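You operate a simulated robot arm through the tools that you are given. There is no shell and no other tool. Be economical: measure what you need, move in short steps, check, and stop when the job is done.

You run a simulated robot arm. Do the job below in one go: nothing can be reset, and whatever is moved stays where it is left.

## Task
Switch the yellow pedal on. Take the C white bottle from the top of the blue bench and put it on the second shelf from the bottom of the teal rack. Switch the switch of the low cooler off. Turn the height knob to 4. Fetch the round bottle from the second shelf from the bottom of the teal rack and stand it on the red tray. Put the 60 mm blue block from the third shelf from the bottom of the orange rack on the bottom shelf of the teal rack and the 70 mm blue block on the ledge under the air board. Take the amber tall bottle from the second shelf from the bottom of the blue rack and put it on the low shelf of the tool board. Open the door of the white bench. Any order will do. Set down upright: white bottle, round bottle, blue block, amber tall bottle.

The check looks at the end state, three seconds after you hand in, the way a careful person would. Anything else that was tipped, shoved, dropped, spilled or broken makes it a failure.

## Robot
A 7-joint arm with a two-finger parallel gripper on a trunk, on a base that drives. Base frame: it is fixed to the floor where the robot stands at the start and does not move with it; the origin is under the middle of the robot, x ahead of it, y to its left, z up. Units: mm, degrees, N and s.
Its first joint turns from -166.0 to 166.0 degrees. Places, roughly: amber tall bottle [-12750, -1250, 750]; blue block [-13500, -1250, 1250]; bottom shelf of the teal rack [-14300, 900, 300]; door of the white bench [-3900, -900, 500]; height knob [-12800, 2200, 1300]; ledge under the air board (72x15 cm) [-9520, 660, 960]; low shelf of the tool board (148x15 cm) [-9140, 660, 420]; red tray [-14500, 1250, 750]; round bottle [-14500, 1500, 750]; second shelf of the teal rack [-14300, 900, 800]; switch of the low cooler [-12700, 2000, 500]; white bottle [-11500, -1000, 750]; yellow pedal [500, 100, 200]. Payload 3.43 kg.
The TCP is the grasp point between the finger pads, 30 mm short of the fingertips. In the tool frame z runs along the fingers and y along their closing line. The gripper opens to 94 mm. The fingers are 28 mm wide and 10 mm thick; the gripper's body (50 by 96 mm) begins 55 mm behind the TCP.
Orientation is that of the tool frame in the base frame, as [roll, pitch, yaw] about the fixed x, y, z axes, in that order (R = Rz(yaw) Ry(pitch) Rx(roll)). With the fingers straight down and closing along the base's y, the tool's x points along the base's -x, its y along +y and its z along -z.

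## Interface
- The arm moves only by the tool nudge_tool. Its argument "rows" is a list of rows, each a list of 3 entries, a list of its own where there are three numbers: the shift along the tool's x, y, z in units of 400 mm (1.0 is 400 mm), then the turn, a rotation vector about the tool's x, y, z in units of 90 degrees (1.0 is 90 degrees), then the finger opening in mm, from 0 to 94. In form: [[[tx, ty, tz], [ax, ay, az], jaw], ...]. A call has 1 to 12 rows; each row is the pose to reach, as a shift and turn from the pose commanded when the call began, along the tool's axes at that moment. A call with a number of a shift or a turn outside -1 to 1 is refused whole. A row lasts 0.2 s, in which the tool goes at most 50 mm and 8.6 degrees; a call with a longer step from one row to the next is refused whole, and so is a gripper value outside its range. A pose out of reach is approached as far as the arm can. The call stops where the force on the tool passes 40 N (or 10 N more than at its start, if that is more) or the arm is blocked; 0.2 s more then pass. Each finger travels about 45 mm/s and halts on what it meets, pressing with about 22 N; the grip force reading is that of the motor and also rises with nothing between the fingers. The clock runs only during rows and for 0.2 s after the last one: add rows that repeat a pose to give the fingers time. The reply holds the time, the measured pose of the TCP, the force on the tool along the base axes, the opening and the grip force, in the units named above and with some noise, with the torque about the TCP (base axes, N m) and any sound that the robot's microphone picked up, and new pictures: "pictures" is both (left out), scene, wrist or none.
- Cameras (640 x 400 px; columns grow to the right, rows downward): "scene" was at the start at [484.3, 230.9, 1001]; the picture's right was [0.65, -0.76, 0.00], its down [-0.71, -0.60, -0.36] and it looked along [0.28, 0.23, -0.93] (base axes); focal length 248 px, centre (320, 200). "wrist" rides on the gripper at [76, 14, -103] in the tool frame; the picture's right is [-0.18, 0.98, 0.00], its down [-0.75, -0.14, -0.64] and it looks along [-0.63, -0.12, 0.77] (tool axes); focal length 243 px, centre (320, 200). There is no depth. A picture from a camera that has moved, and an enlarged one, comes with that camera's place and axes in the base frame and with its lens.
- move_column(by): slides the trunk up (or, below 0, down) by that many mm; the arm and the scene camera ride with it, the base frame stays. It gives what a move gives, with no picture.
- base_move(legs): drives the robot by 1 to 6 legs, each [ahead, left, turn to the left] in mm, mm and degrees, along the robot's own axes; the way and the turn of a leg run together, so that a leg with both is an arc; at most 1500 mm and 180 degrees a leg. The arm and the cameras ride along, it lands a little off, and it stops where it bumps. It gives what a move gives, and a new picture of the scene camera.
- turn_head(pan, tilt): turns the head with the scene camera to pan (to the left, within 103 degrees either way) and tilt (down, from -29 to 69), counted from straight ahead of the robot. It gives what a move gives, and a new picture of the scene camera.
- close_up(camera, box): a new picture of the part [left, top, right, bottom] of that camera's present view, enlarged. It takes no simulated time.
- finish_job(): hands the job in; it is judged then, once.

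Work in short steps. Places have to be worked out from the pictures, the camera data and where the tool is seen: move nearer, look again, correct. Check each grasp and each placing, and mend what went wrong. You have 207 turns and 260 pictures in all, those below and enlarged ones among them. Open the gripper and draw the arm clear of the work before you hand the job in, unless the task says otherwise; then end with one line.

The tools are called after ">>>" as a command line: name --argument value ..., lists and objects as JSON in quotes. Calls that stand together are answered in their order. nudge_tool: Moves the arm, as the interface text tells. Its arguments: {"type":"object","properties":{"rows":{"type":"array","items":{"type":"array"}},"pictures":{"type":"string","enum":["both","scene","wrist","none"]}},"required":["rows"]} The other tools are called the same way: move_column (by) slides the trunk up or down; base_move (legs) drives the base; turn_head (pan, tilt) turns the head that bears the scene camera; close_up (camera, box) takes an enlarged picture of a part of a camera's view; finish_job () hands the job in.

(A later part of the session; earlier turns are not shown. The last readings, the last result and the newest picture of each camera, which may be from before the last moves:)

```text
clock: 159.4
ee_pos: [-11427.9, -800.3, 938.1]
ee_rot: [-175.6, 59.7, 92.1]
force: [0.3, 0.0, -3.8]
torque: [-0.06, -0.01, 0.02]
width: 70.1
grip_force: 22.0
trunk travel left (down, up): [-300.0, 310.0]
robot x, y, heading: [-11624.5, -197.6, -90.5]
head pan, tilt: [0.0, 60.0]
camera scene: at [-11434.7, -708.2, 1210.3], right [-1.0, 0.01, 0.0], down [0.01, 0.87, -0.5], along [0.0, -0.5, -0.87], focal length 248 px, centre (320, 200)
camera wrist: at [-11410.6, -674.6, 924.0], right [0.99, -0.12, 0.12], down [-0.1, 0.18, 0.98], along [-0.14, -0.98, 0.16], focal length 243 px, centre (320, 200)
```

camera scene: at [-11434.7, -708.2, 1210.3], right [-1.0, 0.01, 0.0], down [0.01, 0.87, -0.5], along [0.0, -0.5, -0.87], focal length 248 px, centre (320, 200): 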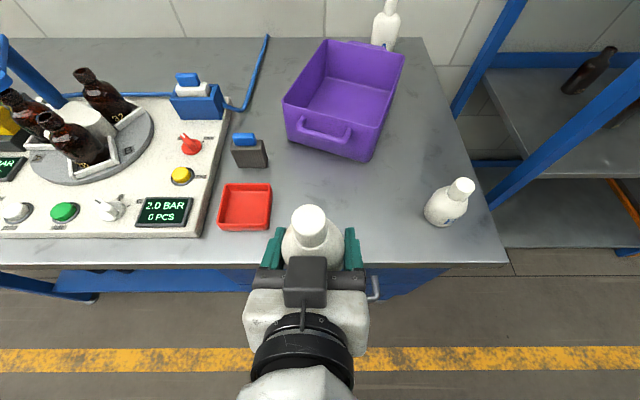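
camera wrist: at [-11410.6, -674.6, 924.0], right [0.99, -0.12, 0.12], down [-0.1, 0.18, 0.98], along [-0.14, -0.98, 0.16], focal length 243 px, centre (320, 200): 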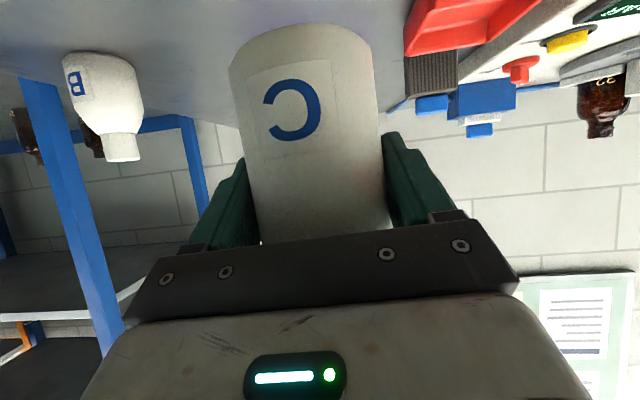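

The bottle is held and level. Back away, turn to −x and look at the teal rack.

>>> base_move --legs '[[-350, 0, 0], [0, 0, -90]]'

>>> turn_head --pan -20 --tilt 20

```text
clock: 165.5
ee_pos: [-12222.0, -59.6, 938.7]
ee_rot: [-175.4, 59.7, 3.5]
force: [-0.4, 0.7, -2.8]
torque: [0.01, 0.01, -0.02]
width: 69.8
grip_force: 21.9
trunk travel left (down, up): [-300.0, 310.0]
robot x, y, heading: [-11622.9, 151.0, -179.1]
head pan, tilt: [0.0, 60.0]
camera scene: at [-12129.5, -51.2, 1210.3], right [-0.02, 1.0, 0.0], down [0.87, 0.01, -0.5], along [-0.5, -0.01, -0.87], focal length 248 px, centre (320, 200)
```

scene: 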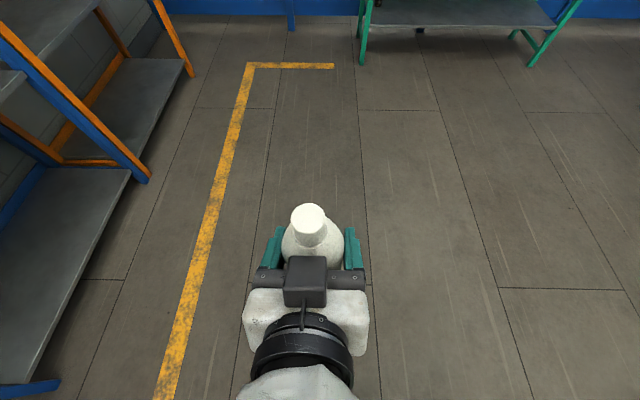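

```text
clock: 166.5
ee_pos: [-12222.4, -58.5, 938.5]
ee_rot: [-175.4, 59.7, 3.6]
force: [0.7, 0.7, -3.5]
torque: [-0.03, 0.06, -0.01]
width: 70.1
grip_force: 22.1
trunk travel left (down, up): [-300.0, 310.0]
robot x, y, heading: [-11624.0, 151.2, -179.0]
head pan, tilt: [-20.0, 20.0]
camera scene: at [-12150.9, -19.7, 1268.4], right [0.33, 0.95, 0.0], down [0.32, -0.11, -0.94], along [-0.89, 0.31, -0.34], focal length 248 px, centre (320, 200)
```

scene: 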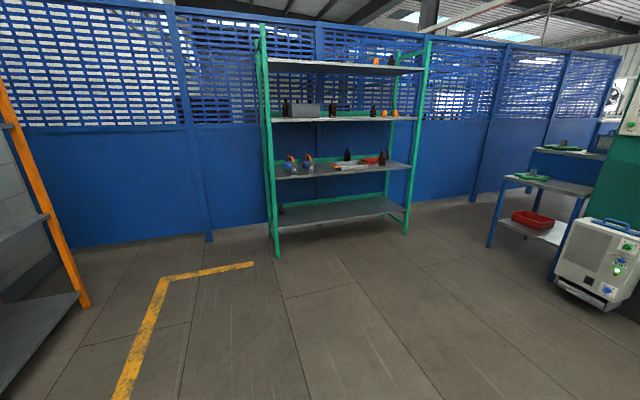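

>>> close_up --camera "scene" --box '[240, 80, 440, 240]'

>>> close_up --camera "scene" --box '[480, 130, 640, 320]'

```text
2.50 times, centred on (340, 160) of scene
camera zoom: at [-12150.9, -19.7, 1268.4], right [0.33, 0.95, 0.0], down [0.32, -0.11, -0.94], along [-0.89, 0.31, -0.34], focal length 621 px, centre (270, 300)
```

zoom: 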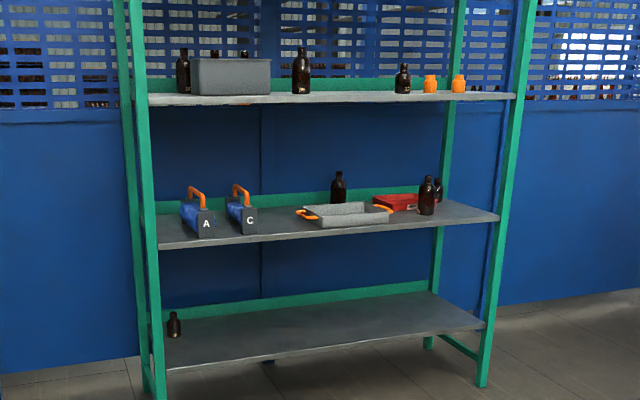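

```text
2.11 times, centred on (560, 225) of scene
camera zoom: at [-12150.9, -19.7, 1268.4], right [0.33, 0.95, 0.0], down [0.32, -0.11, -0.94], along [-0.89, 0.31, -0.34], focal length 523 px, centre (-185, 147)
```

zoom: 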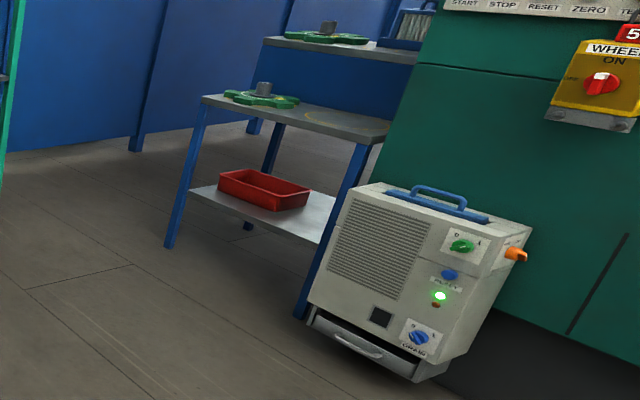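

The rack's front is at x≈−14155 (y 270–1675), shelves at z≈290, 745, 1195. The cooler with green 0/I rotary is right. Drive closer to the rack and look at the second shelf.

>>> base_move --legs '[[900, -370, 0], [780, -370, -0.9]]'

>>> turn_head --pan 0 --tilt 30

```text
clock: 175.8
ee_pos: [-13919.3, 713.6, 938.7]
ee_rot: [-175.4, 59.8, 1.0]
force: [0.2, -0.1, -2.7]
torque: [-0.01, 0.01, 0.01]
width: 70.1
grip_force: 22.6
trunk travel left (down, up): [-300.0, 310.0]
robot x, y, heading: [-13313.7, 899.9, 178.7]
head pan, tilt: [-20.0, 20.0]
camera scene: at [-13846.8, 750.9, 1268.5], right [0.37, 0.93, 0.0], down [0.32, -0.13, -0.94], along [-0.87, 0.34, -0.34], focal length 248 px, centre (320, 200)
```

scene: 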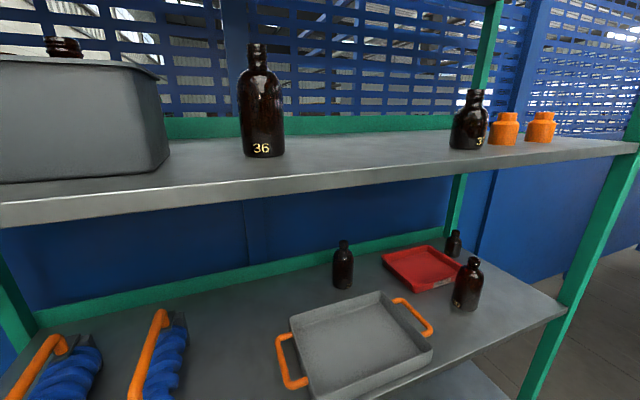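

```text
clock: 176.7
ee_pos: [-13917.7, 714.1, 938.7]
ee_rot: [-175.3, 59.7, 1.0]
force: [-0.8, 0.9, -2.2]
torque: [0.03, 0.02, -0.02]
width: 69.8
grip_force: 22.0
trunk travel left (down, up): [-300.0, 310.0]
robot x, y, heading: [-13314.3, 899.9, 178.7]
head pan, tilt: [0.0, 30.0]
camera scene: at [-13850.7, 719.2, 1252.4], right [0.03, 1.0, 0.0], down [0.5, -0.01, -0.87], along [-0.87, 0.02, -0.5], focal length 248 px, centre (320, 200)
```

scene: 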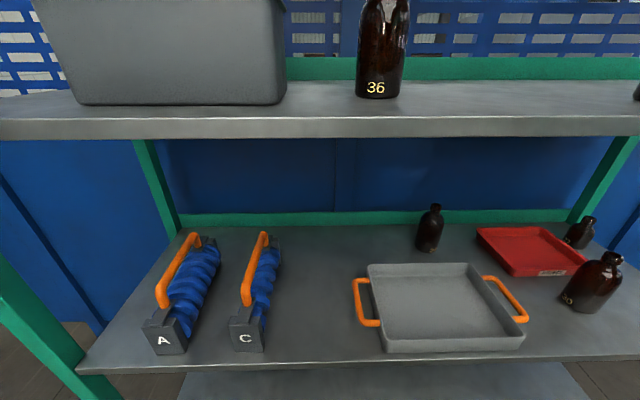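

There is a ~145 mm gap between case C (right side y≈650) and the grey tray's handle (y≈795). I'll drive 150 mm closer and set the bottle at y≈722, x≈−14200.

>>> base_move --legs '[[150, 0, 1.3]]'

>>> turn_head --pan 0 --tilt 50

```text
clock: 178.0
ee_pos: [-14064.8, 702.2, 938.5]
ee_rot: [-175.4, 59.7, 2.4]
force: [-0.3, 0.4, -3.7]
torque: [0.02, 0.03, 0.0]
width: 69.8
grip_force: 22.2
trunk travel left (down, up): [-300.0, 310.0]
robot x, y, heading: [-13464.1, 902.8, 179.9]
head pan, tilt: [0.0, 30.0]
camera scene: at [-13996.7, 708.0, 1252.5], right [0.0, 1.0, 0.0], down [0.5, 0.0, -0.87], along [-0.87, 0.0, -0.5], focal length 248 px, centre (320, 200)
```

scene: 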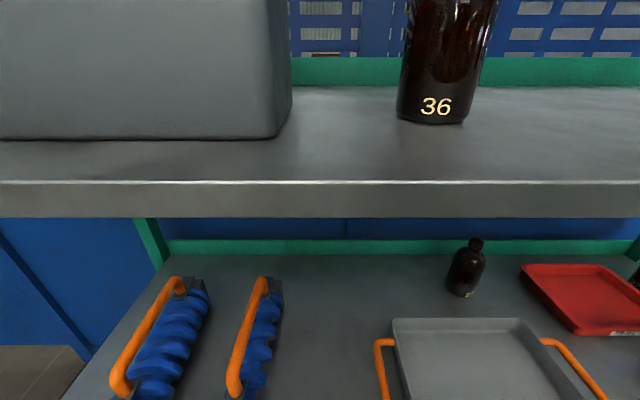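

```text
clock: 178.9
ee_pos: [-14065.0, 701.2, 938.9]
ee_rot: [-175.4, 59.7, 2.5]
force: [1.0, 1.2, -2.7]
torque: [0.0, 0.01, -0.01]
width: 69.9
grip_force: 22.2
trunk travel left (down, up): [-300.0, 310.0]
robot x, y, heading: [-13466.6, 904.6, 180.1]
head pan, tilt: [0.0, 50.0]
camera scene: at [-13983.4, 707.9, 1223.0], right [0.0, 1.0, 0.0], down [0.77, 0.0, -0.64], along [-0.64, 0.0, -0.77], focal length 248 px, centre (320, 200)
```

scene: 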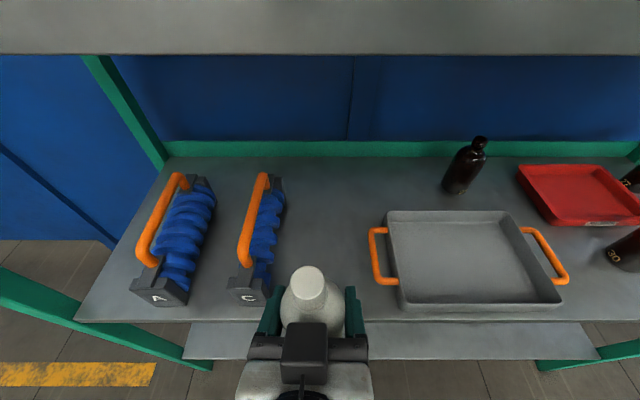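

Aligned view: gap centre y≈722. Move in 150 mm at slightly lower height, still above the shelf.

>>> nudge_tool --rows '[[[0, -0.03, 0.05], [0, 0, 0], 30], [[-0.03, -0.0525, 0.15], [0, 0, 0], 30], [[-0.05, -0.0525, 0.25], [0, 0, 0], 30], [[-0.058, -0.0525, 0.33], [0, 0, 0], 30], [[-0.058, -0.0525, 0.397], [0, 0, 0], 30]]'

```text
clock: 180.1
ee_pos: [-14216.1, 729.3, 880.0]
ee_rot: [-175.3, 59.6, 2.4]
force: [0.0, 0.4, -3.3]
torque: [-0.01, 0.02, 0.02]
width: 69.9
grip_force: 22.0
trunk travel left (down, up): [-300.0, 310.0]
robot x, y, heading: [-13466.5, 905.4, 179.7]
head pan, tilt: [0.0, 50.0]
camera scene: at [-13983.3, 707.9, 1222.9], right [0.0, 1.0, 0.0], down [0.77, 0.0, -0.64], along [-0.64, 0.0, -0.77], focal length 248 px, centre (320, 200)
camera wrist: at [-14088.5, 711.1, 866.2], right [-0.12, -0.99, 0.12], down [0.18, 0.1, 0.98], along [-0.98, 0.14, 0.16], focal length 243 px, centre (320, 200)
```

scene: 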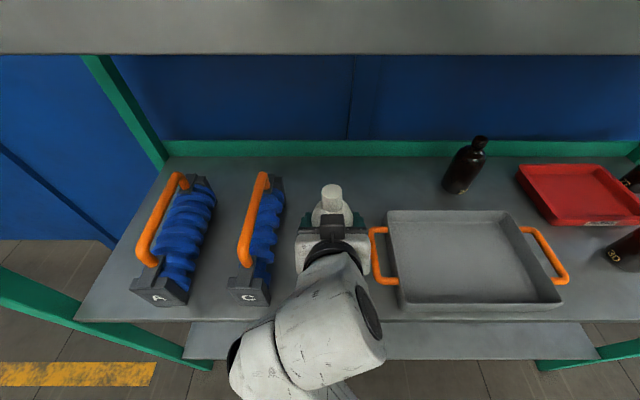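
wrist: 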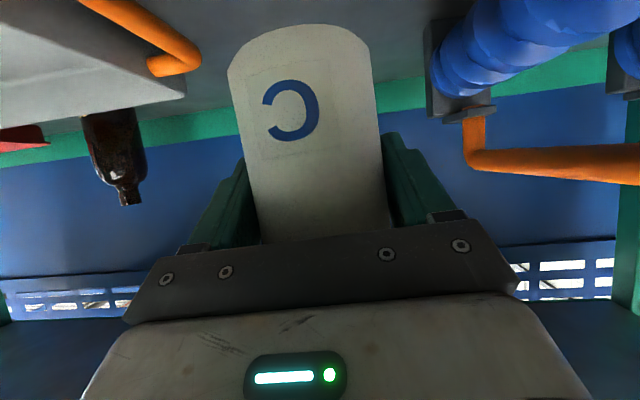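

Clear of both neighbours. Lower 54 mm first, then in small steps to contact.

>>> nudge_tool --rows '[[[0.04, 0.0175, 0.023], [0, 0, 0], 30], [[0.086, 0.0175, 0.05], [0, 0, 0], 30], [[0.116, 0.0175, 0.0675], [0, 0, 0], 30], [[0.116, 0.0175, 0.0675], [0, 0, 0], 30]]' --pictures "wrist"

```text
clock: 181.1
ee_pos: [-14213.8, 725.1, 825.1]
ee_rot: [-175.5, 59.8, 2.4]
force: [-0.3, -0.3, -3.1]
torque: [0.05, 0.06, 0.03]
width: 69.9
grip_force: 21.8
trunk travel left (down, up): [-300.0, 310.0]
robot x, y, heading: [-13469.2, 901.7, 180.1]
head pan, tilt: [0.0, 50.0]
camera wrist: at [-14086.9, 706.6, 810.8], right [-0.12, -0.99, 0.12], down [0.18, 0.1, 0.98], along [-0.98, 0.14, 0.16], focal length 243 px, centre (320, 200)
```

wrist: 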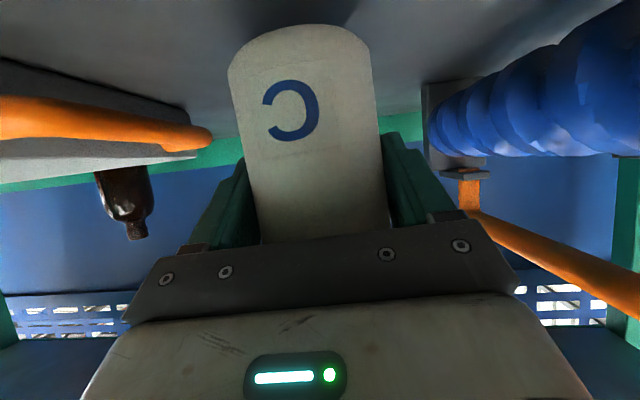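

>>> nudge_tool --rows '[[[0.0086, 0, 0.005], [0, 0, 0], 30], [[0.0172, 0, 0.01], [0, 0, 0], 30], [[0.021, 0, 0.0125], [0, 0, 0], 30], [[0.021, 0, 0.0125], [0, 0, 0], 30]]' --pictures "none"

```text
clock: 182.1
ee_pos: [-14213.0, 725.6, 815.9]
ee_rot: [-175.4, 59.7, 2.5]
force: [-0.4, -0.2, -2.7]
torque: [0.0, 0.03, 0.04]
width: 70.0
grip_force: 21.8
trunk travel left (down, up): [-300.0, 310.0]
robot x, y, heading: [-13461.8, 904.0, 180.0]
head pan, tilt: [0.0, 50.0]
```

>>> nudge_tool --rows '[[[0.0086, 0, 0.005], [0, 0, 0], 30], [[0.0172, 0, 0.01], [0, 0, 0], 30], [[0.026, 0, 0.015], [0, 0, 0], 30], [[0.026, 0, 0.015], [0, 0, 0], 30]]' --pictures "wrist"

```text
clock: 183.1
ee_pos: [-14212.0, 725.3, 804.2]
ee_rot: [-175.4, 59.8, 2.4]
force: [-3.3, 0.2, 15.3]
torque: [-0.52, 0.02, -0.11]
width: 70.2
grip_force: 21.9
trunk travel left (down, up): [-300.0, 310.0]
robot x, y, heading: [-13461.7, 899.8, 179.9]
head pan, tilt: [0.0, 50.0]
camera wrist: at [-14086.6, 708.1, 789.8], right [-0.12, -0.99, 0.12], down [0.18, 0.1, 0.98], along [-0.98, 0.14, 0.17], focal length 243 px, centre (320, 200)
```

wrist: 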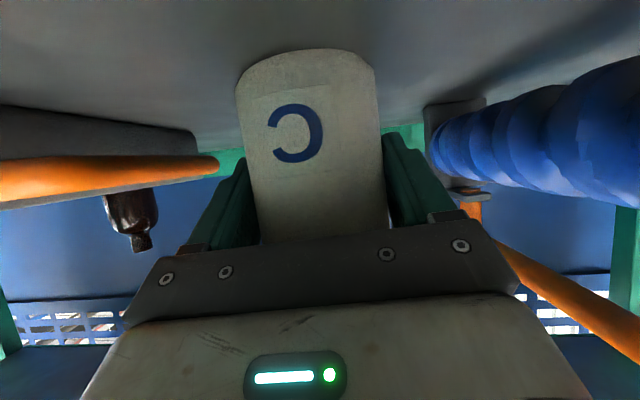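

Contact at ~806 (15 N). Open slightly and withdraw straight back.

>>> nudge_tool --rows '[[[0, 0, 0], [0, 0, 0], 78], [[0, 0, 0], [0, 0, 0], 88], [[0, 0, 0], [0, 0, 0], 88], [[0.03, 0, -0.06], [0, 0, 0], 88], [[0.08, 0, -0.14], [0, 0, 0], 88], [[0.13, 0, -0.23], [0, 0, 0], 88], [[0.18, 0, -0.32], [0, 0, 0], 88], [[0.15, 0, -0.4], [0, 0, 0], 60]]'

```text
clock: 184.9
ee_pos: [-14046.9, 720.8, 833.7]
ee_rot: [-175.5, 59.8, 2.4]
force: [-0.2, -0.7, -0.1]
torque: [0.01, 0.02, -0.01]
width: 60.1
grip_force: 0.0
trunk travel left (down, up): [-300.0, 310.0]
robot x, y, heading: [-13462.2, 902.7, 180.0]
head pan, tilt: [0.0, 50.0]
camera scene: at [-13983.3, 708.0, 1222.9], right [0.0, 1.0, 0.0], down [0.77, 0.0, -0.64], along [-0.64, 0.0, -0.77], focal length 248 px, centre (320, 200)
camera wrist: at [-13918.7, 703.1, 819.0], right [-0.12, -0.99, 0.12], down [0.18, 0.1, 0.98], along [-0.98, 0.14, 0.16], focal length 243 px, centre (320, 200)
```

scene: 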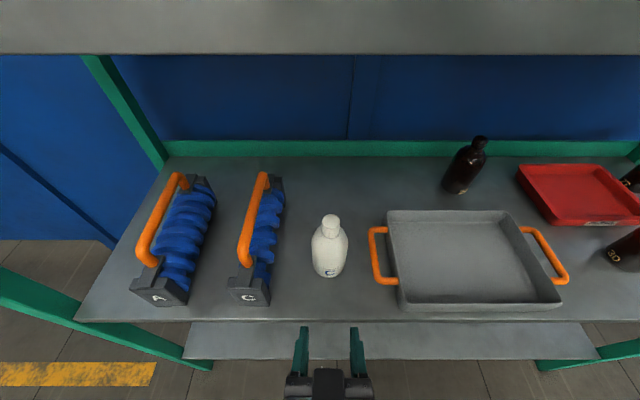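
wrist: 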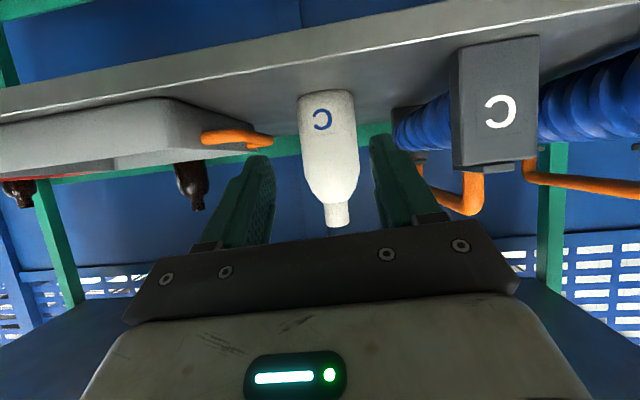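

White bottle C stands well. Now shift right to view the red tray and the bottles near it.

>>> base_move --legs '[[-80, 0, 0], [0, -620, 0]]'

>>> close_up --camera "scene" --box '[200, 100, 520, 300]'

```text
clock: 189.0
ee_pos: [-13963.0, 1351.7, 833.8]
ee_rot: [-175.4, 59.7, 1.8]
force: [0.0, -0.1, 0.0]
torque: [-0.06, 0.03, 0.02]
width: 59.7
grip_force: 0.0
trunk travel left (down, up): [-300.0, 310.0]
robot x, y, heading: [-13378.6, 1523.3, 179.1]
head pan, tilt: [0.0, 50.0]
camera scene: at [-13900.6, 1337.6, 1222.9], right [0.01, 1.0, 0.0], down [0.77, -0.01, -0.64], along [-0.64, 0.01, -0.77], focal length 248 px, centre (320, 200)
```

scene: 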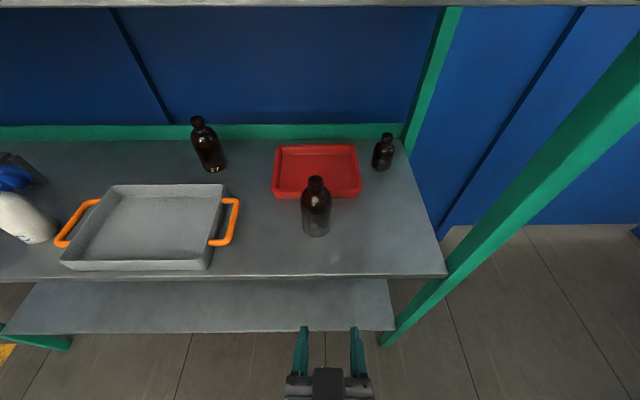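

```text
2.00 times, centred on (360, 200) of scene
camera zoom: at [-13900.6, 1337.6, 1222.9], right [0.01, 1.0, 0.0], down [0.77, -0.01, -0.64], along [-0.64, 0.01, -0.77], focal length 497 px, centre (240, 200)
```

zoom: 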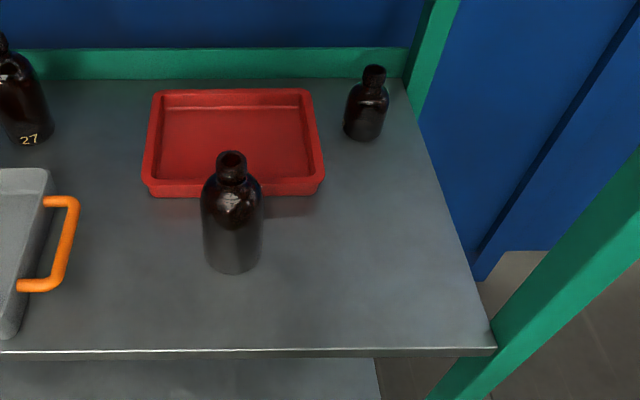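

By position, the small squat bottle at ≈[−14411,1524] is the round bottle; red tray centre ≈[−14394,1337]. I'll trim the tool orientation, then shift base right and forward so it's straight ahead.

>>> nudge_tool --rows '[[[0, 0, 0], [-0.025, 0.045, 0], 94], [[0, 0, 0], [-0.051, 0.09, 0], 94], [[0, 0, 0], [-0.051, 0.09, 0], 94]]' --pictures "none"

>>> base_move --legs '[[0, -175, 0.9], [135, 0, 0]]'

```text
clock: 189.8
ee_pos: [-13963.1, 1351.0, 833.6]
ee_rot: [179.5, 51.7, 1.3]
force: [0.6, 0.1, -0.6]
torque: [0.0, 0.03, 0.02]
width: 93.7
grip_force: 0.1
trunk travel left (down, up): [-300.0, 310.0]
robot x, y, heading: [-13378.7, 1529.2, 179.3]
head pan, tilt: [0.0, 50.0]
```

```text
clock: 192.2
ee_pos: [-14095.0, 1520.7, 833.8]
ee_rot: [179.5, 51.7, 2.1]
force: [-0.5, 0.3, 1.0]
torque: [0.0, -0.02, 0.03]
width: 93.9
grip_force: 0.1
trunk travel left (down, up): [-300.0, 310.0]
robot x, y, heading: [-13509.7, 1704.4, -180.0]
head pan, tilt: [0.0, 50.0]
camera scene: at [-14031.7, 1506.7, 1223.0], right [0.0, 1.0, 0.0], down [0.77, 0.0, -0.64], along [-0.64, 0.0, -0.77], focal length 248 px, centre (320, 200)
```

scene: 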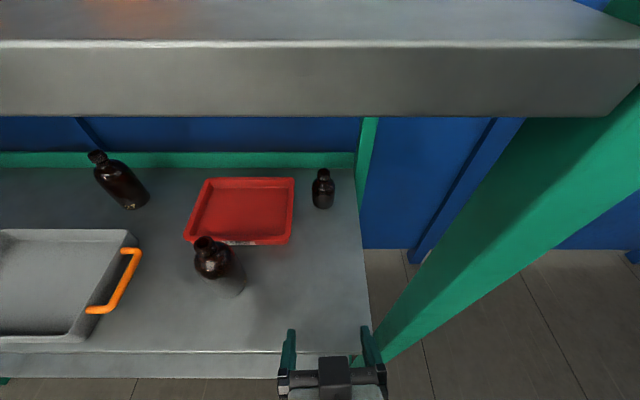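

Round bottle at ≈[−14420,1512]. Advance to a point ~95 mm short of it and check.

>>> nudge_tool --rows '[[[-0.05, 0.01, 0.08], [0, 0, 0], 94], [[-0.11, 0.01, 0.16], [0, 0, 0], 94], [[-0.17, 0.005, 0.25], [0, 0, 0], 94], [[-0.23, 0.003, 0.34], [0, 0, 0], 94], [[-0.28, 0.003, 0.42], [0, 0, 0], 94], [[-0.319, 0.003, 0.481], [0, 0, 0], 94]]'

```text
clock: 193.6
ee_pos: [-14323.3, 1508.7, 813.0]
ee_rot: [179.5, 51.7, 2.2]
force: [0.4, -0.4, 0.7]
torque: [-0.02, -0.03, 0.0]
width: 93.8
grip_force: 0.1
trunk travel left (down, up): [-300.0, 310.0]
robot x, y, heading: [-13514.5, 1704.2, -179.7]
head pan, tilt: [0.0, 50.0]
camera scene: at [-14031.7, 1506.7, 1223.0], right [0.0, 1.0, 0.0], down [0.77, 0.0, -0.64], along [-0.64, 0.0, -0.77], focal length 248 px, centre (320, 200)
camera wrist: at [-14194.8, 1499.0, 817.0], right [-0.07, -0.99, 0.15], down [0.03, 0.15, 0.99], along [-1.0, 0.08, 0.02], focal length 243 px, centre (320, 200)
```

scene: 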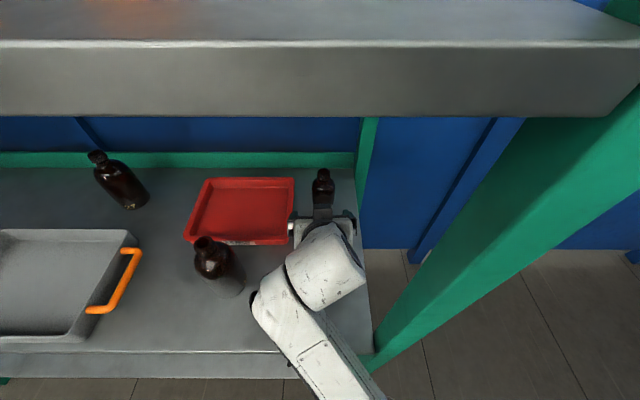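
wrist: 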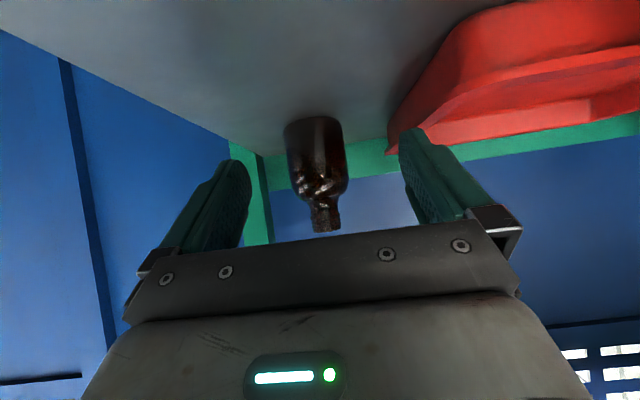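

The bottle is centred (y≈1513). I'll narrow the opening to 80 to stay clear of the red tray, advance the remaining 97 mm, and close.

>>> nudge_tool --rows '[[[0, -0.019, 0.0], [0, 0, 0], 84], [[-0.02, -0.019, 0.04], [0, 0, 0], 80], [[-0.05, -0.019, 0.1], [0, 0, 0], 80], [[-0.08, -0.019, 0.16], [0, 0, 0], 80], [[-0.115, -0.019, 0.218], [0, 0, 0], 80], [[-0.115, -0.019, 0.218], [0, 0, 0], 60], [[-0.115, -0.019, 0.218], [0, 0, 0], 40], [[-0.115, -0.019, 0.218], [0, 0, 0], 30], [[-0.115, -0.019, 0.218], [0, 0, 0], 30]]'

```text
clock: 195.6
ee_pos: [-14404.5, 1491.8, 791.1]
ee_rot: [-179.3, 51.0, 5.0]
force: [0.9, -2.2, 10.7]
torque: [-0.17, 0.26, -0.02]
width: 54.5
grip_force: 22.0
trunk travel left (down, up): [-300.0, 310.0]
robot x, y, heading: [-13511.5, 1703.4, -179.8]
head pan, tilt: [0.0, 50.0]
camera scene: at [-14020.2, 1494.4, 1226.2], right [-0.01, 1.0, 0.01], down [0.76, 0.01, -0.65], along [-0.65, 0.0, -0.76], focal length 248 px, centre (320, 200)
camera wrist: at [-14275.1, 1486.0, 795.9], right [-0.04, -0.99, 0.14], down [0.02, 0.14, 0.99], along [-1.0, 0.04, 0.01], focal length 243 px, centre (320, 200)
```

scene: 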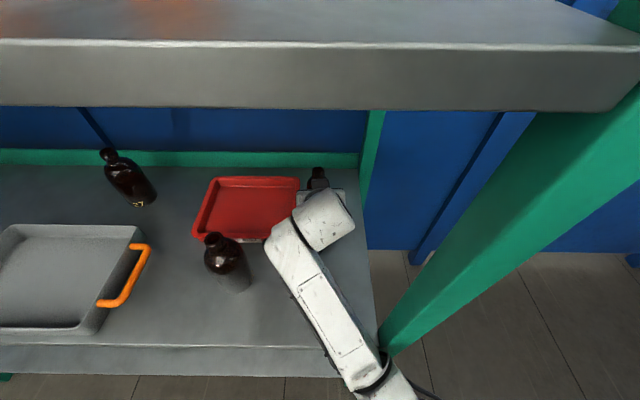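
wrist: 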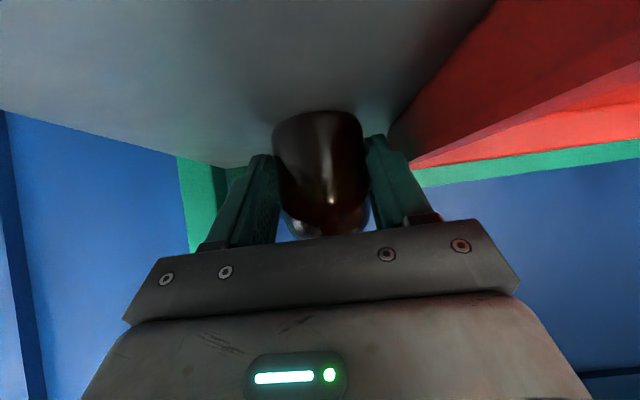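

The bottle is gripped (54.5 mm), but my elbow/forearm seems to lean on the right rack post (camera shifted slightly). I'll relax sideways to the measured y, lift, and retract.

>>> nudge_tool --rows '[[[-0.02, 0.03, -0.015], [0, 0, 0], 30], [[-0.06, 0.05, -0.045], [0, 0, 0], 30], [[-0.12, 0.06, -0.095], [0, 0, 0], 30], [[-0.16, 0.06, -0.13], [0, 0, 0], 30]]'

```text
clock: 196.6
ee_pos: [-14405.5, 1470.7, 866.7]
ee_rot: [-179.5, 50.8, 4.3]
force: [-0.4, 0.7, -2.4]
torque: [-0.01, -0.02, 0.01]
width: 54.1
grip_force: 22.1
trunk travel left (down, up): [-300.0, 310.0]
robot x, y, heading: [-13510.5, 1701.1, -179.6]
head pan, tilt: [0.0, 50.0]
camera scene: at [-14028.5, 1499.1, 1222.9], right [-0.01, 1.0, 0.0], down [0.76, 0.01, -0.64], along [-0.64, 0.0, -0.76], focal length 248 px, centre (320, 200)
camera wrist: at [-14278.4, 1464.2, 873.2], right [-0.05, -0.99, 0.14], down [0.01, 0.14, 0.99], along [-1.0, 0.05, 0.0], focal length 243 px, centre (320, 200)
```

scene: 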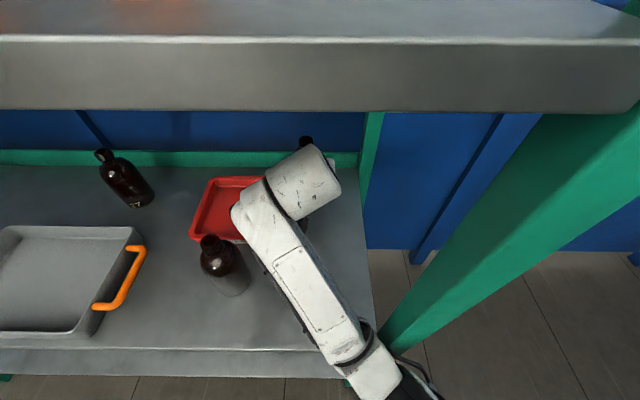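
wrist: 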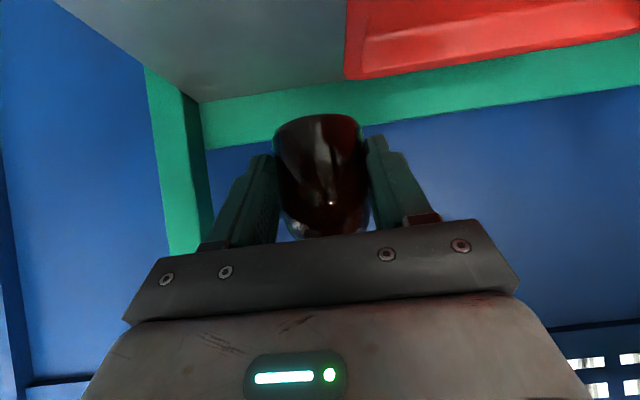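

Held and lifted. Raise another 30 mm, then back the base straight out of the rack.

>>> nudge_tool --rows '[[[-0.03, 0, -0.025], [0, 0, 0], 30], [[-0.06, 0, -0.05], [0, 0, 0], 30]]' --pictures "none"

>>> base_move --legs '[[-440, 0, 0]]'

```text
clock: 197.4
ee_pos: [-14403.9, 1471.0, 891.0]
ee_rot: [-179.1, 49.8, 4.7]
force: [0.0, -0.1, 0.4]
torque: [0.02, -0.01, -0.02]
width: 54.3
grip_force: 22.2
trunk travel left (down, up): [-300.0, 310.0]
robot x, y, heading: [-13509.7, 1702.1, -179.3]
head pan, tilt: [0.0, 50.0]
stopped in row 2: the arm was blocked; the commanded pose is now the measured one
```

```text
clock: 198.1
ee_pos: [-14403.9, 1469.9, 890.7]
ee_rot: [-179.2, 50.0, 4.9]
force: [-0.3, -0.4, -1.4]
torque: [-0.01, 0.0, 0.01]
width: 54.3
grip_force: 21.8
trunk travel left (down, up): [-300.0, 310.0]
robot x, y, heading: [-13509.3, 1702.6, -179.2]
head pan, tilt: [0.0, 50.0]
stopped in leg 1: the robot was blocked; the commanded pose is now the measured one
camera scene: at [-14027.7, 1501.2, 1223.0], right [-0.01, 1.0, 0.0], down [0.77, 0.01, -0.64], along [-0.64, -0.01, -0.77], focal length 248 px, centre (320, 200)
```

scene: 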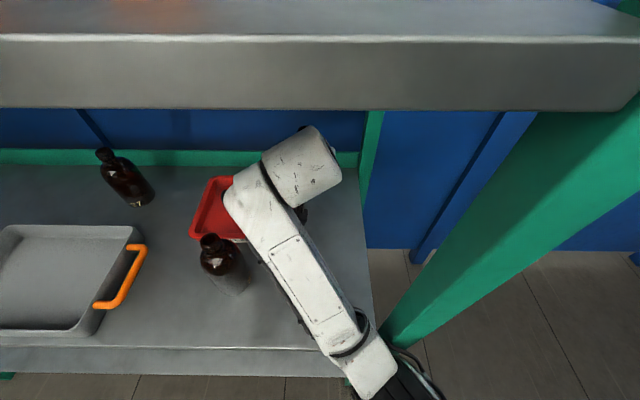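

Blocked when backing. Let me look at the elbow/post area.

>>> turn_head --pan -60 --tilt 45

```text
clock: 199.4
ee_pos: [-14404.2, 1471.2, 889.9]
ee_rot: [-179.2, 50.0, 4.8]
force: [1.0, -0.4, -1.0]
torque: [0.0, -0.01, -0.01]
width: 54.4
grip_force: 21.8
trunk travel left (down, up): [-300.0, 310.0]
robot x, y, heading: [-13508.9, 1701.4, -179.4]
head pan, tilt: [-60.0, 45.0]
camera scene: at [-13992.1, 1571.9, 1229.8], right [0.86, 0.51, 0.0], down [0.36, -0.61, -0.71], along [-0.36, 0.61, -0.71], focal length 248 px, centre (320, 200)
```

scene: 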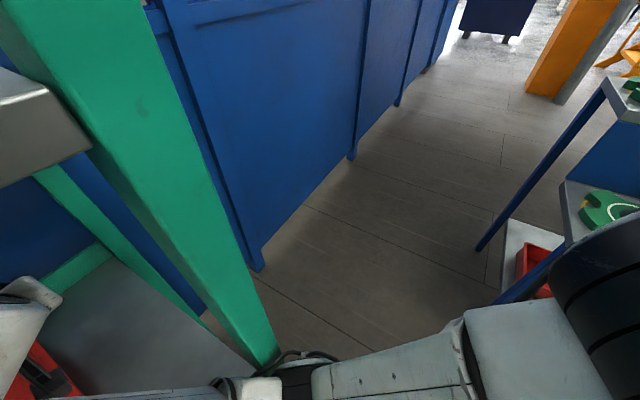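

The forearm rests against the post's left side. I'll move the base 40 mm left (−y) to free it, then try backing.

>>> base_move --legs '[[0, 40, 0]]'

```text
clock: 200.2
ee_pos: [-14402.7, 1431.2, 889.9]
ee_rot: [-179.2, 50.0, 4.8]
force: [-0.1, 0.4, -0.9]
torque: [0.03, -0.04, -0.05]
width: 54.2
grip_force: 22.3
trunk travel left (down, up): [-300.0, 310.0]
robot x, y, heading: [-13506.4, 1661.9, -179.3]
head pan, tilt: [-60.0, 45.0]
camera scene: at [-13991.6, 1531.9, 1229.8], right [0.86, 0.51, 0.0], down [0.36, -0.61, -0.71], along [-0.36, 0.61, -0.71], focal length 248 px, centre (320, 200)
```

scene: 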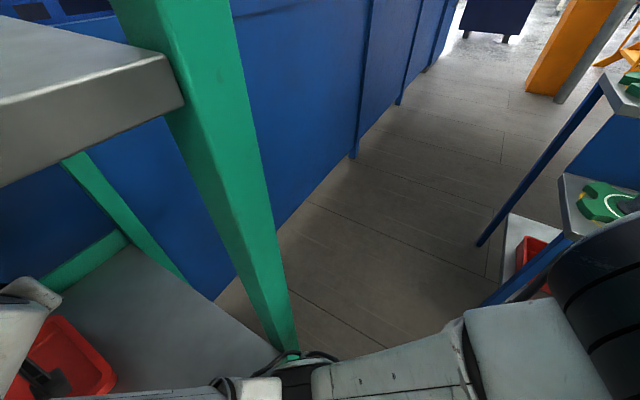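

Freed. Look again from straight ahead to see the clearance to the front bottle and the tray below.

>>> turn_head --pan 0 --tilt 50

>>> close_up --camera "wrist" --box '[0, 0, 640, 400]'

```text
clock: 201.6
ee_pos: [-14402.4, 1430.0, 890.5]
ee_rot: [-179.2, 50.0, 4.8]
force: [-0.9, 0.4, -1.7]
torque: [-0.02, -0.03, 0.02]
width: 54.3
grip_force: 22.6
trunk travel left (down, up): [-300.0, 310.0]
robot x, y, heading: [-13509.5, 1665.7, -179.5]
head pan, tilt: [0.0, 50.0]
camera scene: at [-14027.1, 1461.0, 1222.9], right [-0.01, 1.0, 0.0], down [0.77, 0.01, -0.64], along [-0.64, -0.01, -0.77], focal length 248 px, centre (320, 200)
```

scene: 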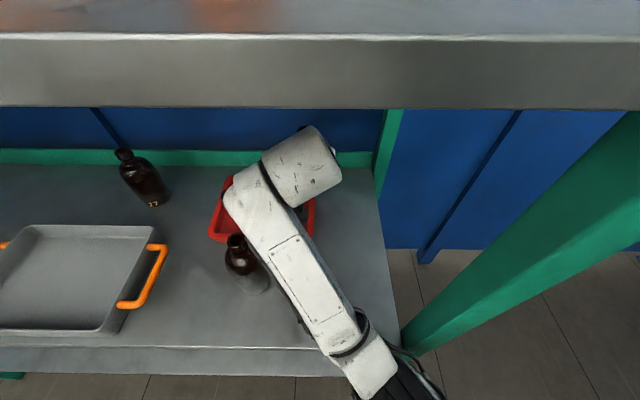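

```text
1.00 times, centred on (320, 200) of wrist (not enlarged: the box is as wide or as high as the picture)
camera zoom: at [-14274.7, 1424.6, 897.8], right [-0.05, -0.99, 0.13], down [0.0, 0.13, 0.99], along [-1.0, 0.05, -0.01], focal length 243 px, centre (320, 200)
```

zoom: 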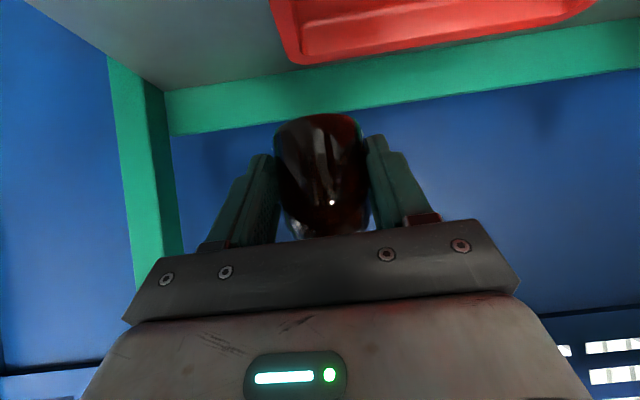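

The wrist bulge would hit the tall bottle in front of the tray if I lowered here. I'll back out (shifted 15 mm right for clearance), re-pose the arm yawed in the open, then re-enter.

>>> base_move --legs '[[0, -15, 0], [-450, 0, 0]]'

```text
clock: 204.6
ee_pos: [-13950.8, 1444.5, 890.4]
ee_rot: [-179.2, 50.0, 5.3]
force: [-0.7, -0.2, -0.5]
torque: [0.0, -0.01, 0.03]
width: 54.1
grip_force: 21.8
trunk travel left (down, up): [-300.0, 310.0]
robot x, y, heading: [-13063.3, 1686.3, -178.7]
head pan, tilt: [0.0, 50.0]
camera scene: at [-13574.6, 1478.8, 1222.8], right [-0.02, 1.0, 0.0], down [0.77, 0.02, -0.64], along [-0.64, -0.01, -0.77], focal length 248 px, centre (320, 200)
```

scene: 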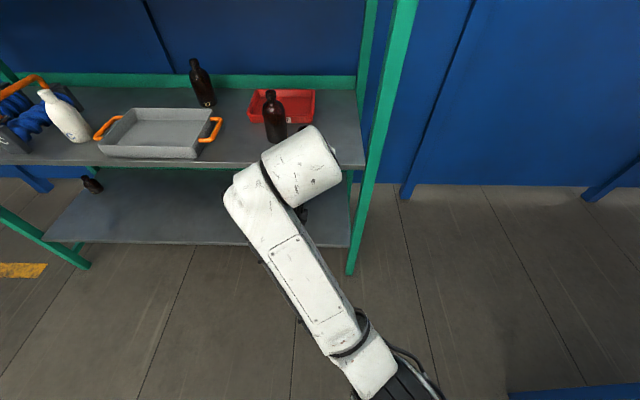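

All objects still stand. In the open, I'll yaw the tool 35° to the left (pointing left-forward) and shift it 100 mm toward +y.

>>> nudge_tool --rows '[[[0.003, -0.04, -0.003], [-0.05, 0, -0.042], 30], [[0.005, -0.08, -0.006], [-0.1, 0, -0.084], 30], [[0.008, -0.12, -0.009], [-0.15, 0, -0.126], 30], [[0.01, -0.16, -0.012], [-0.2, 0, -0.168], 30], [[0.013, -0.2, -0.015], [-0.25, 0, -0.21], 30], [[0.015, -0.25, -0.018], [-0.298, 0, -0.25], 30]]'

```text
clock: 206.0
ee_pos: [-13950.0, 1544.0, 891.9]
ee_rot: [-179.3, 49.7, 40.4]
force: [-0.4, -0.5, -1.8]
torque: [0.0, -0.03, -0.03]
width: 54.3
grip_force: 21.8
trunk travel left (down, up): [-300.0, 310.0]
robot x, y, heading: [-13054.8, 1684.9, -178.6]
head pan, tilt: [0.0, 50.0]
camera scene: at [-13574.4, 1478.5, 1222.9], right [-0.02, 1.0, 0.0], down [0.77, 0.02, -0.64], along [-0.64, -0.01, -0.77], focal length 248 px, centre (320, 200)
camera wrist: at [-13841.9, 1614.1, 899.3], right [0.54, -0.83, 0.13], down [-0.08, 0.1, 0.99], along [-0.84, -0.54, -0.01], focal length 243 px, centre (320, 200)
```

scene: 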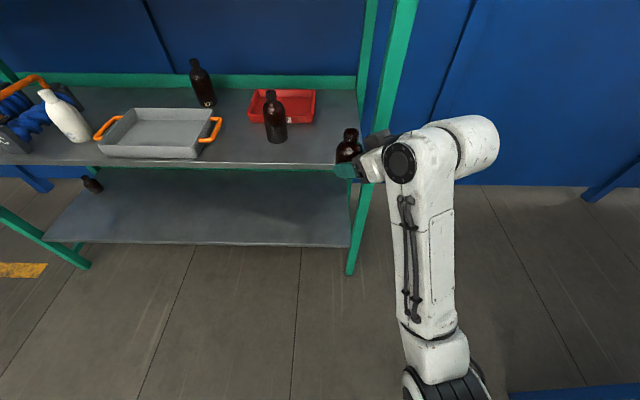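
wrist: 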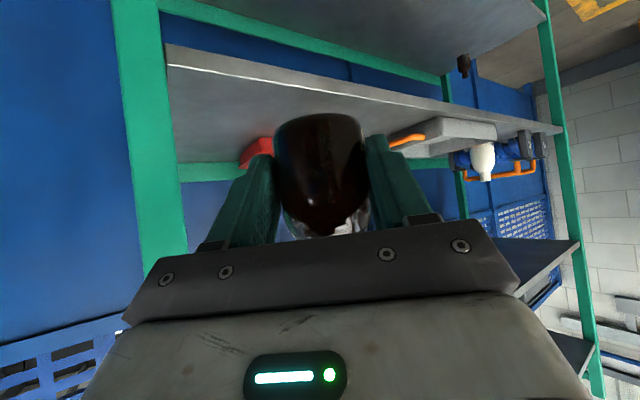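

With this yaw the forearm runs straight, leaving the tall bottle clear. I'll ease the yaw back 8°, raise 36 mm so the held bottle passes by only the tall bottle's narrow neck, then shift the base left.

>>> nudge_tool --rows '[[[-0.035, 0, -0.03], [0.034, 0, 0.028], 30], [[-0.069, 0, -0.058], [0.068, 0, 0.057], 30], [[-0.069, 0, -0.058], [0.068, 0, 0.057], 30]]' --pictures "none"

>>> base_move --legs '[[0, 148, -1.4]]'

```text
clock: 206.8
ee_pos: [-13946.6, 1543.9, 928.0]
ee_rot: [-179.3, 49.8, 32.2]
force: [0.3, -0.3, -1.4]
torque: [0.0, -0.03, 0.0]
width: 54.3
grip_force: 22.3
trunk travel left (down, up): [-300.0, 310.0]
robot x, y, heading: [-13055.4, 1686.3, -178.7]
head pan, tilt: [0.0, 50.0]
```

```text
clock: 208.2
ee_pos: [-13949.7, 1417.7, 926.2]
ee_rot: [-179.4, 49.9, 30.8]
force: [-0.3, 0.6, -1.5]
torque: [-0.02, -0.03, -0.02]
width: 54.5
grip_force: 22.1
trunk travel left (down, up): [-300.0, 310.0]
robot x, y, heading: [-13061.6, 1531.6, 179.3]
head pan, tilt: [0.0, 50.0]
camera scene: at [-13578.9, 1341.1, 1222.9], right [0.01, 1.0, 0.0], down [0.77, -0.01, -0.64], along [-0.64, 0.0, -0.77], focal length 248 px, centre (320, 200)
```

scene: 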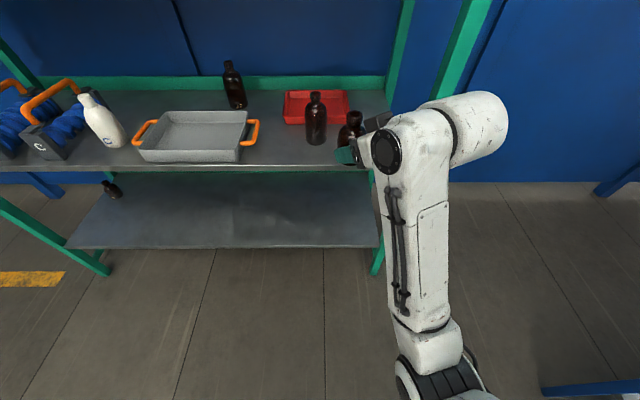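

The wrist's right bulge could be close to the post, so I'll reduce yaw another 12° for entry (and yaw back inside), then drive in 250 mm and check.

>>> nudge_tool --rows '[[[0, 0, 0], [0.05, 0, 0.043], 30], [[0, 0, 0], [0.102, 0, 0.086], 30], [[0, 0, 0], [0.102, 0, 0.086], 30]]' --pictures "none"

>>> base_move --legs '[[200, 0, 0.7]]'

```text
clock: 209.0
ee_pos: [-13950.8, 1416.9, 926.4]
ee_rot: [-179.4, 49.8, 18.5]
force: [-0.9, 0.3, -0.9]
torque: [0.02, -0.04, 0.01]
width: 54.4
grip_force: 22.3
trunk travel left (down, up): [-300.0, 310.0]
robot x, y, heading: [-13058.3, 1529.2, 179.9]
head pan, tilt: [0.0, 50.0]
```

```text
clock: 210.6
ee_pos: [-14144.8, 1403.0, 927.7]
ee_rot: [-179.2, 49.9, 19.5]
force: [-0.7, 0.7, -1.2]
torque: [-0.02, -0.03, -0.02]
width: 54.3
grip_force: 22.0
trunk travel left (down, up): [-300.0, 310.0]
robot x, y, heading: [-13255.8, 1535.9, -179.5]
head pan, tilt: [0.0, 50.0]
camera scene: at [-13772.2, 1332.0, 1222.9], right [-0.01, 1.0, 0.0], down [0.77, 0.01, -0.64], along [-0.64, -0.01, -0.77], focal length 248 px, centre (320, 200)
```

scene: 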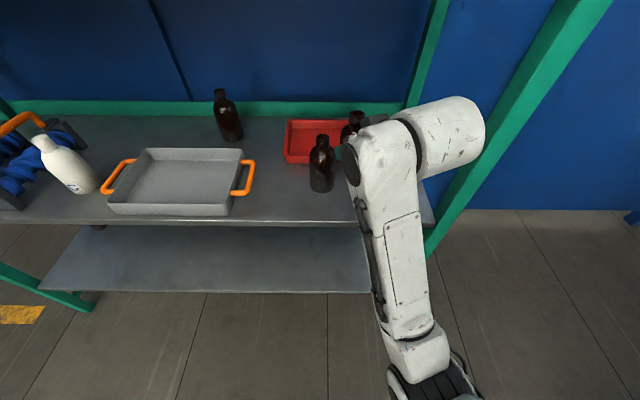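

Shift 22 mm right, then continue in 248 mm.

>>> base_move --legs '[[0, -24, -0.3], [248, 0, 0]]'

```text
clock: 212.8
ee_pos: [-14397.5, 1428.5, 926.6]
ee_rot: [-179.3, 49.9, 19.4]
force: [0.5, -0.5, -0.4]
torque: [0.03, 0.01, -0.01]
width: 54.4
grip_force: 21.7
trunk travel left (down, up): [-300.0, 310.0]
robot x, y, heading: [-13507.8, 1554.6, -179.7]
head pan, tilt: [0.0, 50.0]
camera scene: at [-14026.6, 1357.5, 1222.9], right [0.0, 1.0, 0.0], down [0.77, 0.0, -0.64], along [-0.64, 0.0, -0.77], focal length 248 px, centre (320, 200)
```

scene: 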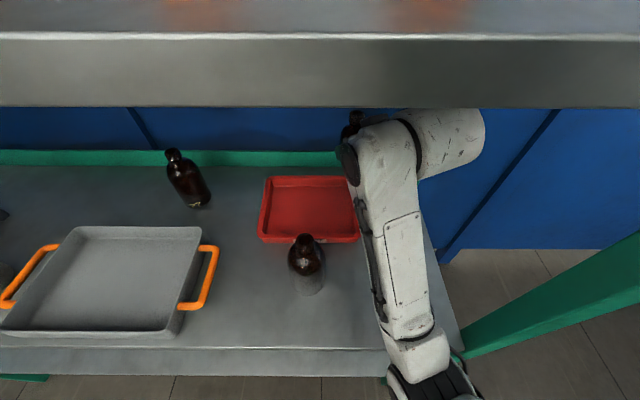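

Inside, front bottle untouched. Tray spans x −14291…−14468, y 1230…1440. Now yaw +20° and shift 45 mm left over the tray.

>>> nudge_tool --rows '[[[0, 0, 0], [-0.057, 0, -0.048], 30], [[-0.005, 0.03, 0.006], [-0.114, 0, -0.096], 30], [[-0.01, 0.07, 0.013], [-0.17, 0, -0.143], 30], [[-0.016, 0.11, 0.0195], [-0.17, 0, -0.143], 30], [[-0.016, 0.11, 0.0195], [-0.17, 0, -0.143], 30]]'

```text
clock: 214.0
ee_pos: [-14393.1, 1383.2, 925.6]
ee_rot: [-179.4, 49.7, 39.4]
force: [-0.4, 0.9, -1.4]
torque: [0.04, -0.01, 0.01]
width: 54.2
grip_force: 21.8
trunk travel left (down, up): [-300.0, 310.0]
robot x, y, heading: [-13508.4, 1553.7, -180.0]
head pan, tilt: [0.0, 50.0]
camera scene: at [-14026.7, 1357.5, 1222.9], right [0.0, 1.0, 0.0], down [0.77, 0.0, -0.64], along [-0.64, 0.0, -0.77], focal length 248 px, centre (320, 200)
camera wrist: at [-14285.8, 1451.8, 934.2], right [0.52, -0.84, 0.13], down [-0.08, 0.11, 0.99], along [-0.85, -0.53, -0.01], focal length 243 px, centre (320, 200)
```

scene: 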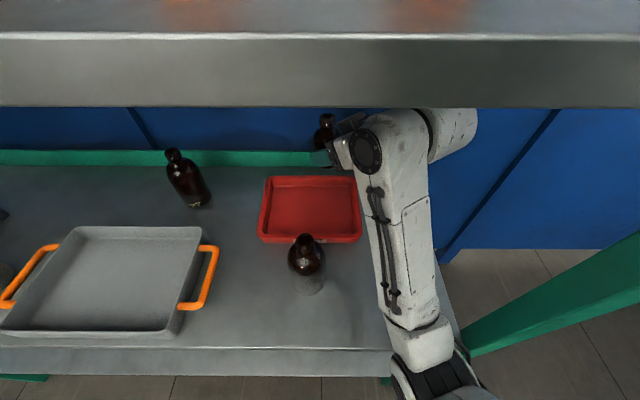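
wrist: 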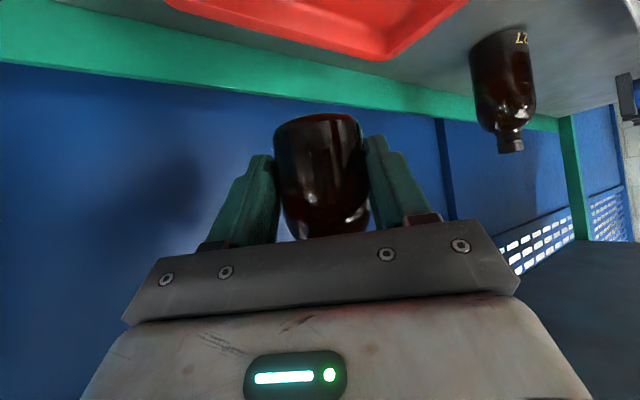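

Positioned over the tray. Lower 105 mm and check.

>>> nudge_tool --rows '[[[0.07, 0, 0.059], [0, 0, 0], 30], [[0.14, 0, 0.118], [0, 0, 0], 30], [[0.2, 0, 0.169], [0, 0, 0], 30], [[0.2, 0, 0.169], [0, 0, 0], 30]]'

```text
clock: 215.0
ee_pos: [-14393.3, 1384.1, 819.8]
ee_rot: [-179.4, 49.7, 39.3]
force: [-0.7, 0.5, -1.3]
torque: [0.06, -0.01, 0.0]
width: 54.2
grip_force: 21.7
trunk travel left (down, up): [-300.0, 310.0]
robot x, y, heading: [-13504.8, 1552.9, -179.9]
head pan, tilt: [0.0, 50.0]
camera scene: at [-14026.7, 1357.5, 1222.9], right [0.0, 1.0, 0.0], down [0.77, 0.0, -0.64], along [-0.64, 0.0, -0.77], focal length 248 px, centre (320, 200)
camera wrist: at [-14285.5, 1452.7, 828.2], right [0.52, -0.84, 0.13], down [-0.08, 0.11, 0.99], along [-0.85, -0.53, -0.01], focal length 243 px, centre (320, 200)
```

scene: 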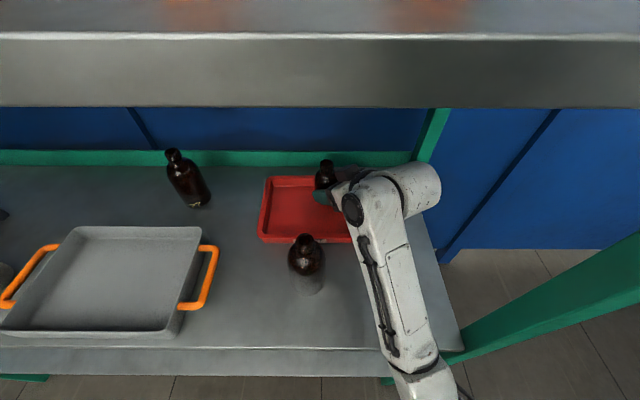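
wrist: 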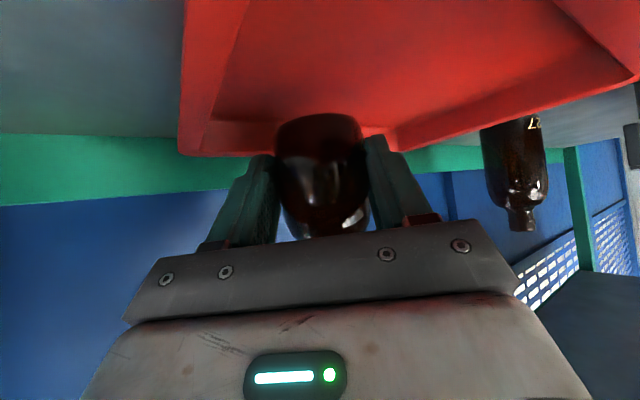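

Base is inside the tray outline. Continue lowering in small steps.

>>> nudge_tool --rows '[[[0.015, 0, 0.013], [0, 0, 0], 30], [[0.029, 0, 0.024], [0, 0, 0], 30], [[0.036, 0, 0.03], [0, 0, 0], 30], [[0.042, 0, 0.035], [0, 0, 0], 30], [[0.042, 0, 0.035], [0, 0, 0], 30]]' --pictures "none"

```text
clock: 216.2
ee_pos: [-14394.4, 1385.0, 798.4]
ee_rot: [-179.4, 49.7, 39.4]
force: [0.9, -0.4, -0.6]
torque: [0.0, -0.02, 0.01]
width: 54.2
grip_force: 22.4
trunk travel left (down, up): [-300.0, 310.0]
robot x, y, heading: [-13506.8, 1558.7, -180.0]
head pan, tilt: [0.0, 50.0]
```

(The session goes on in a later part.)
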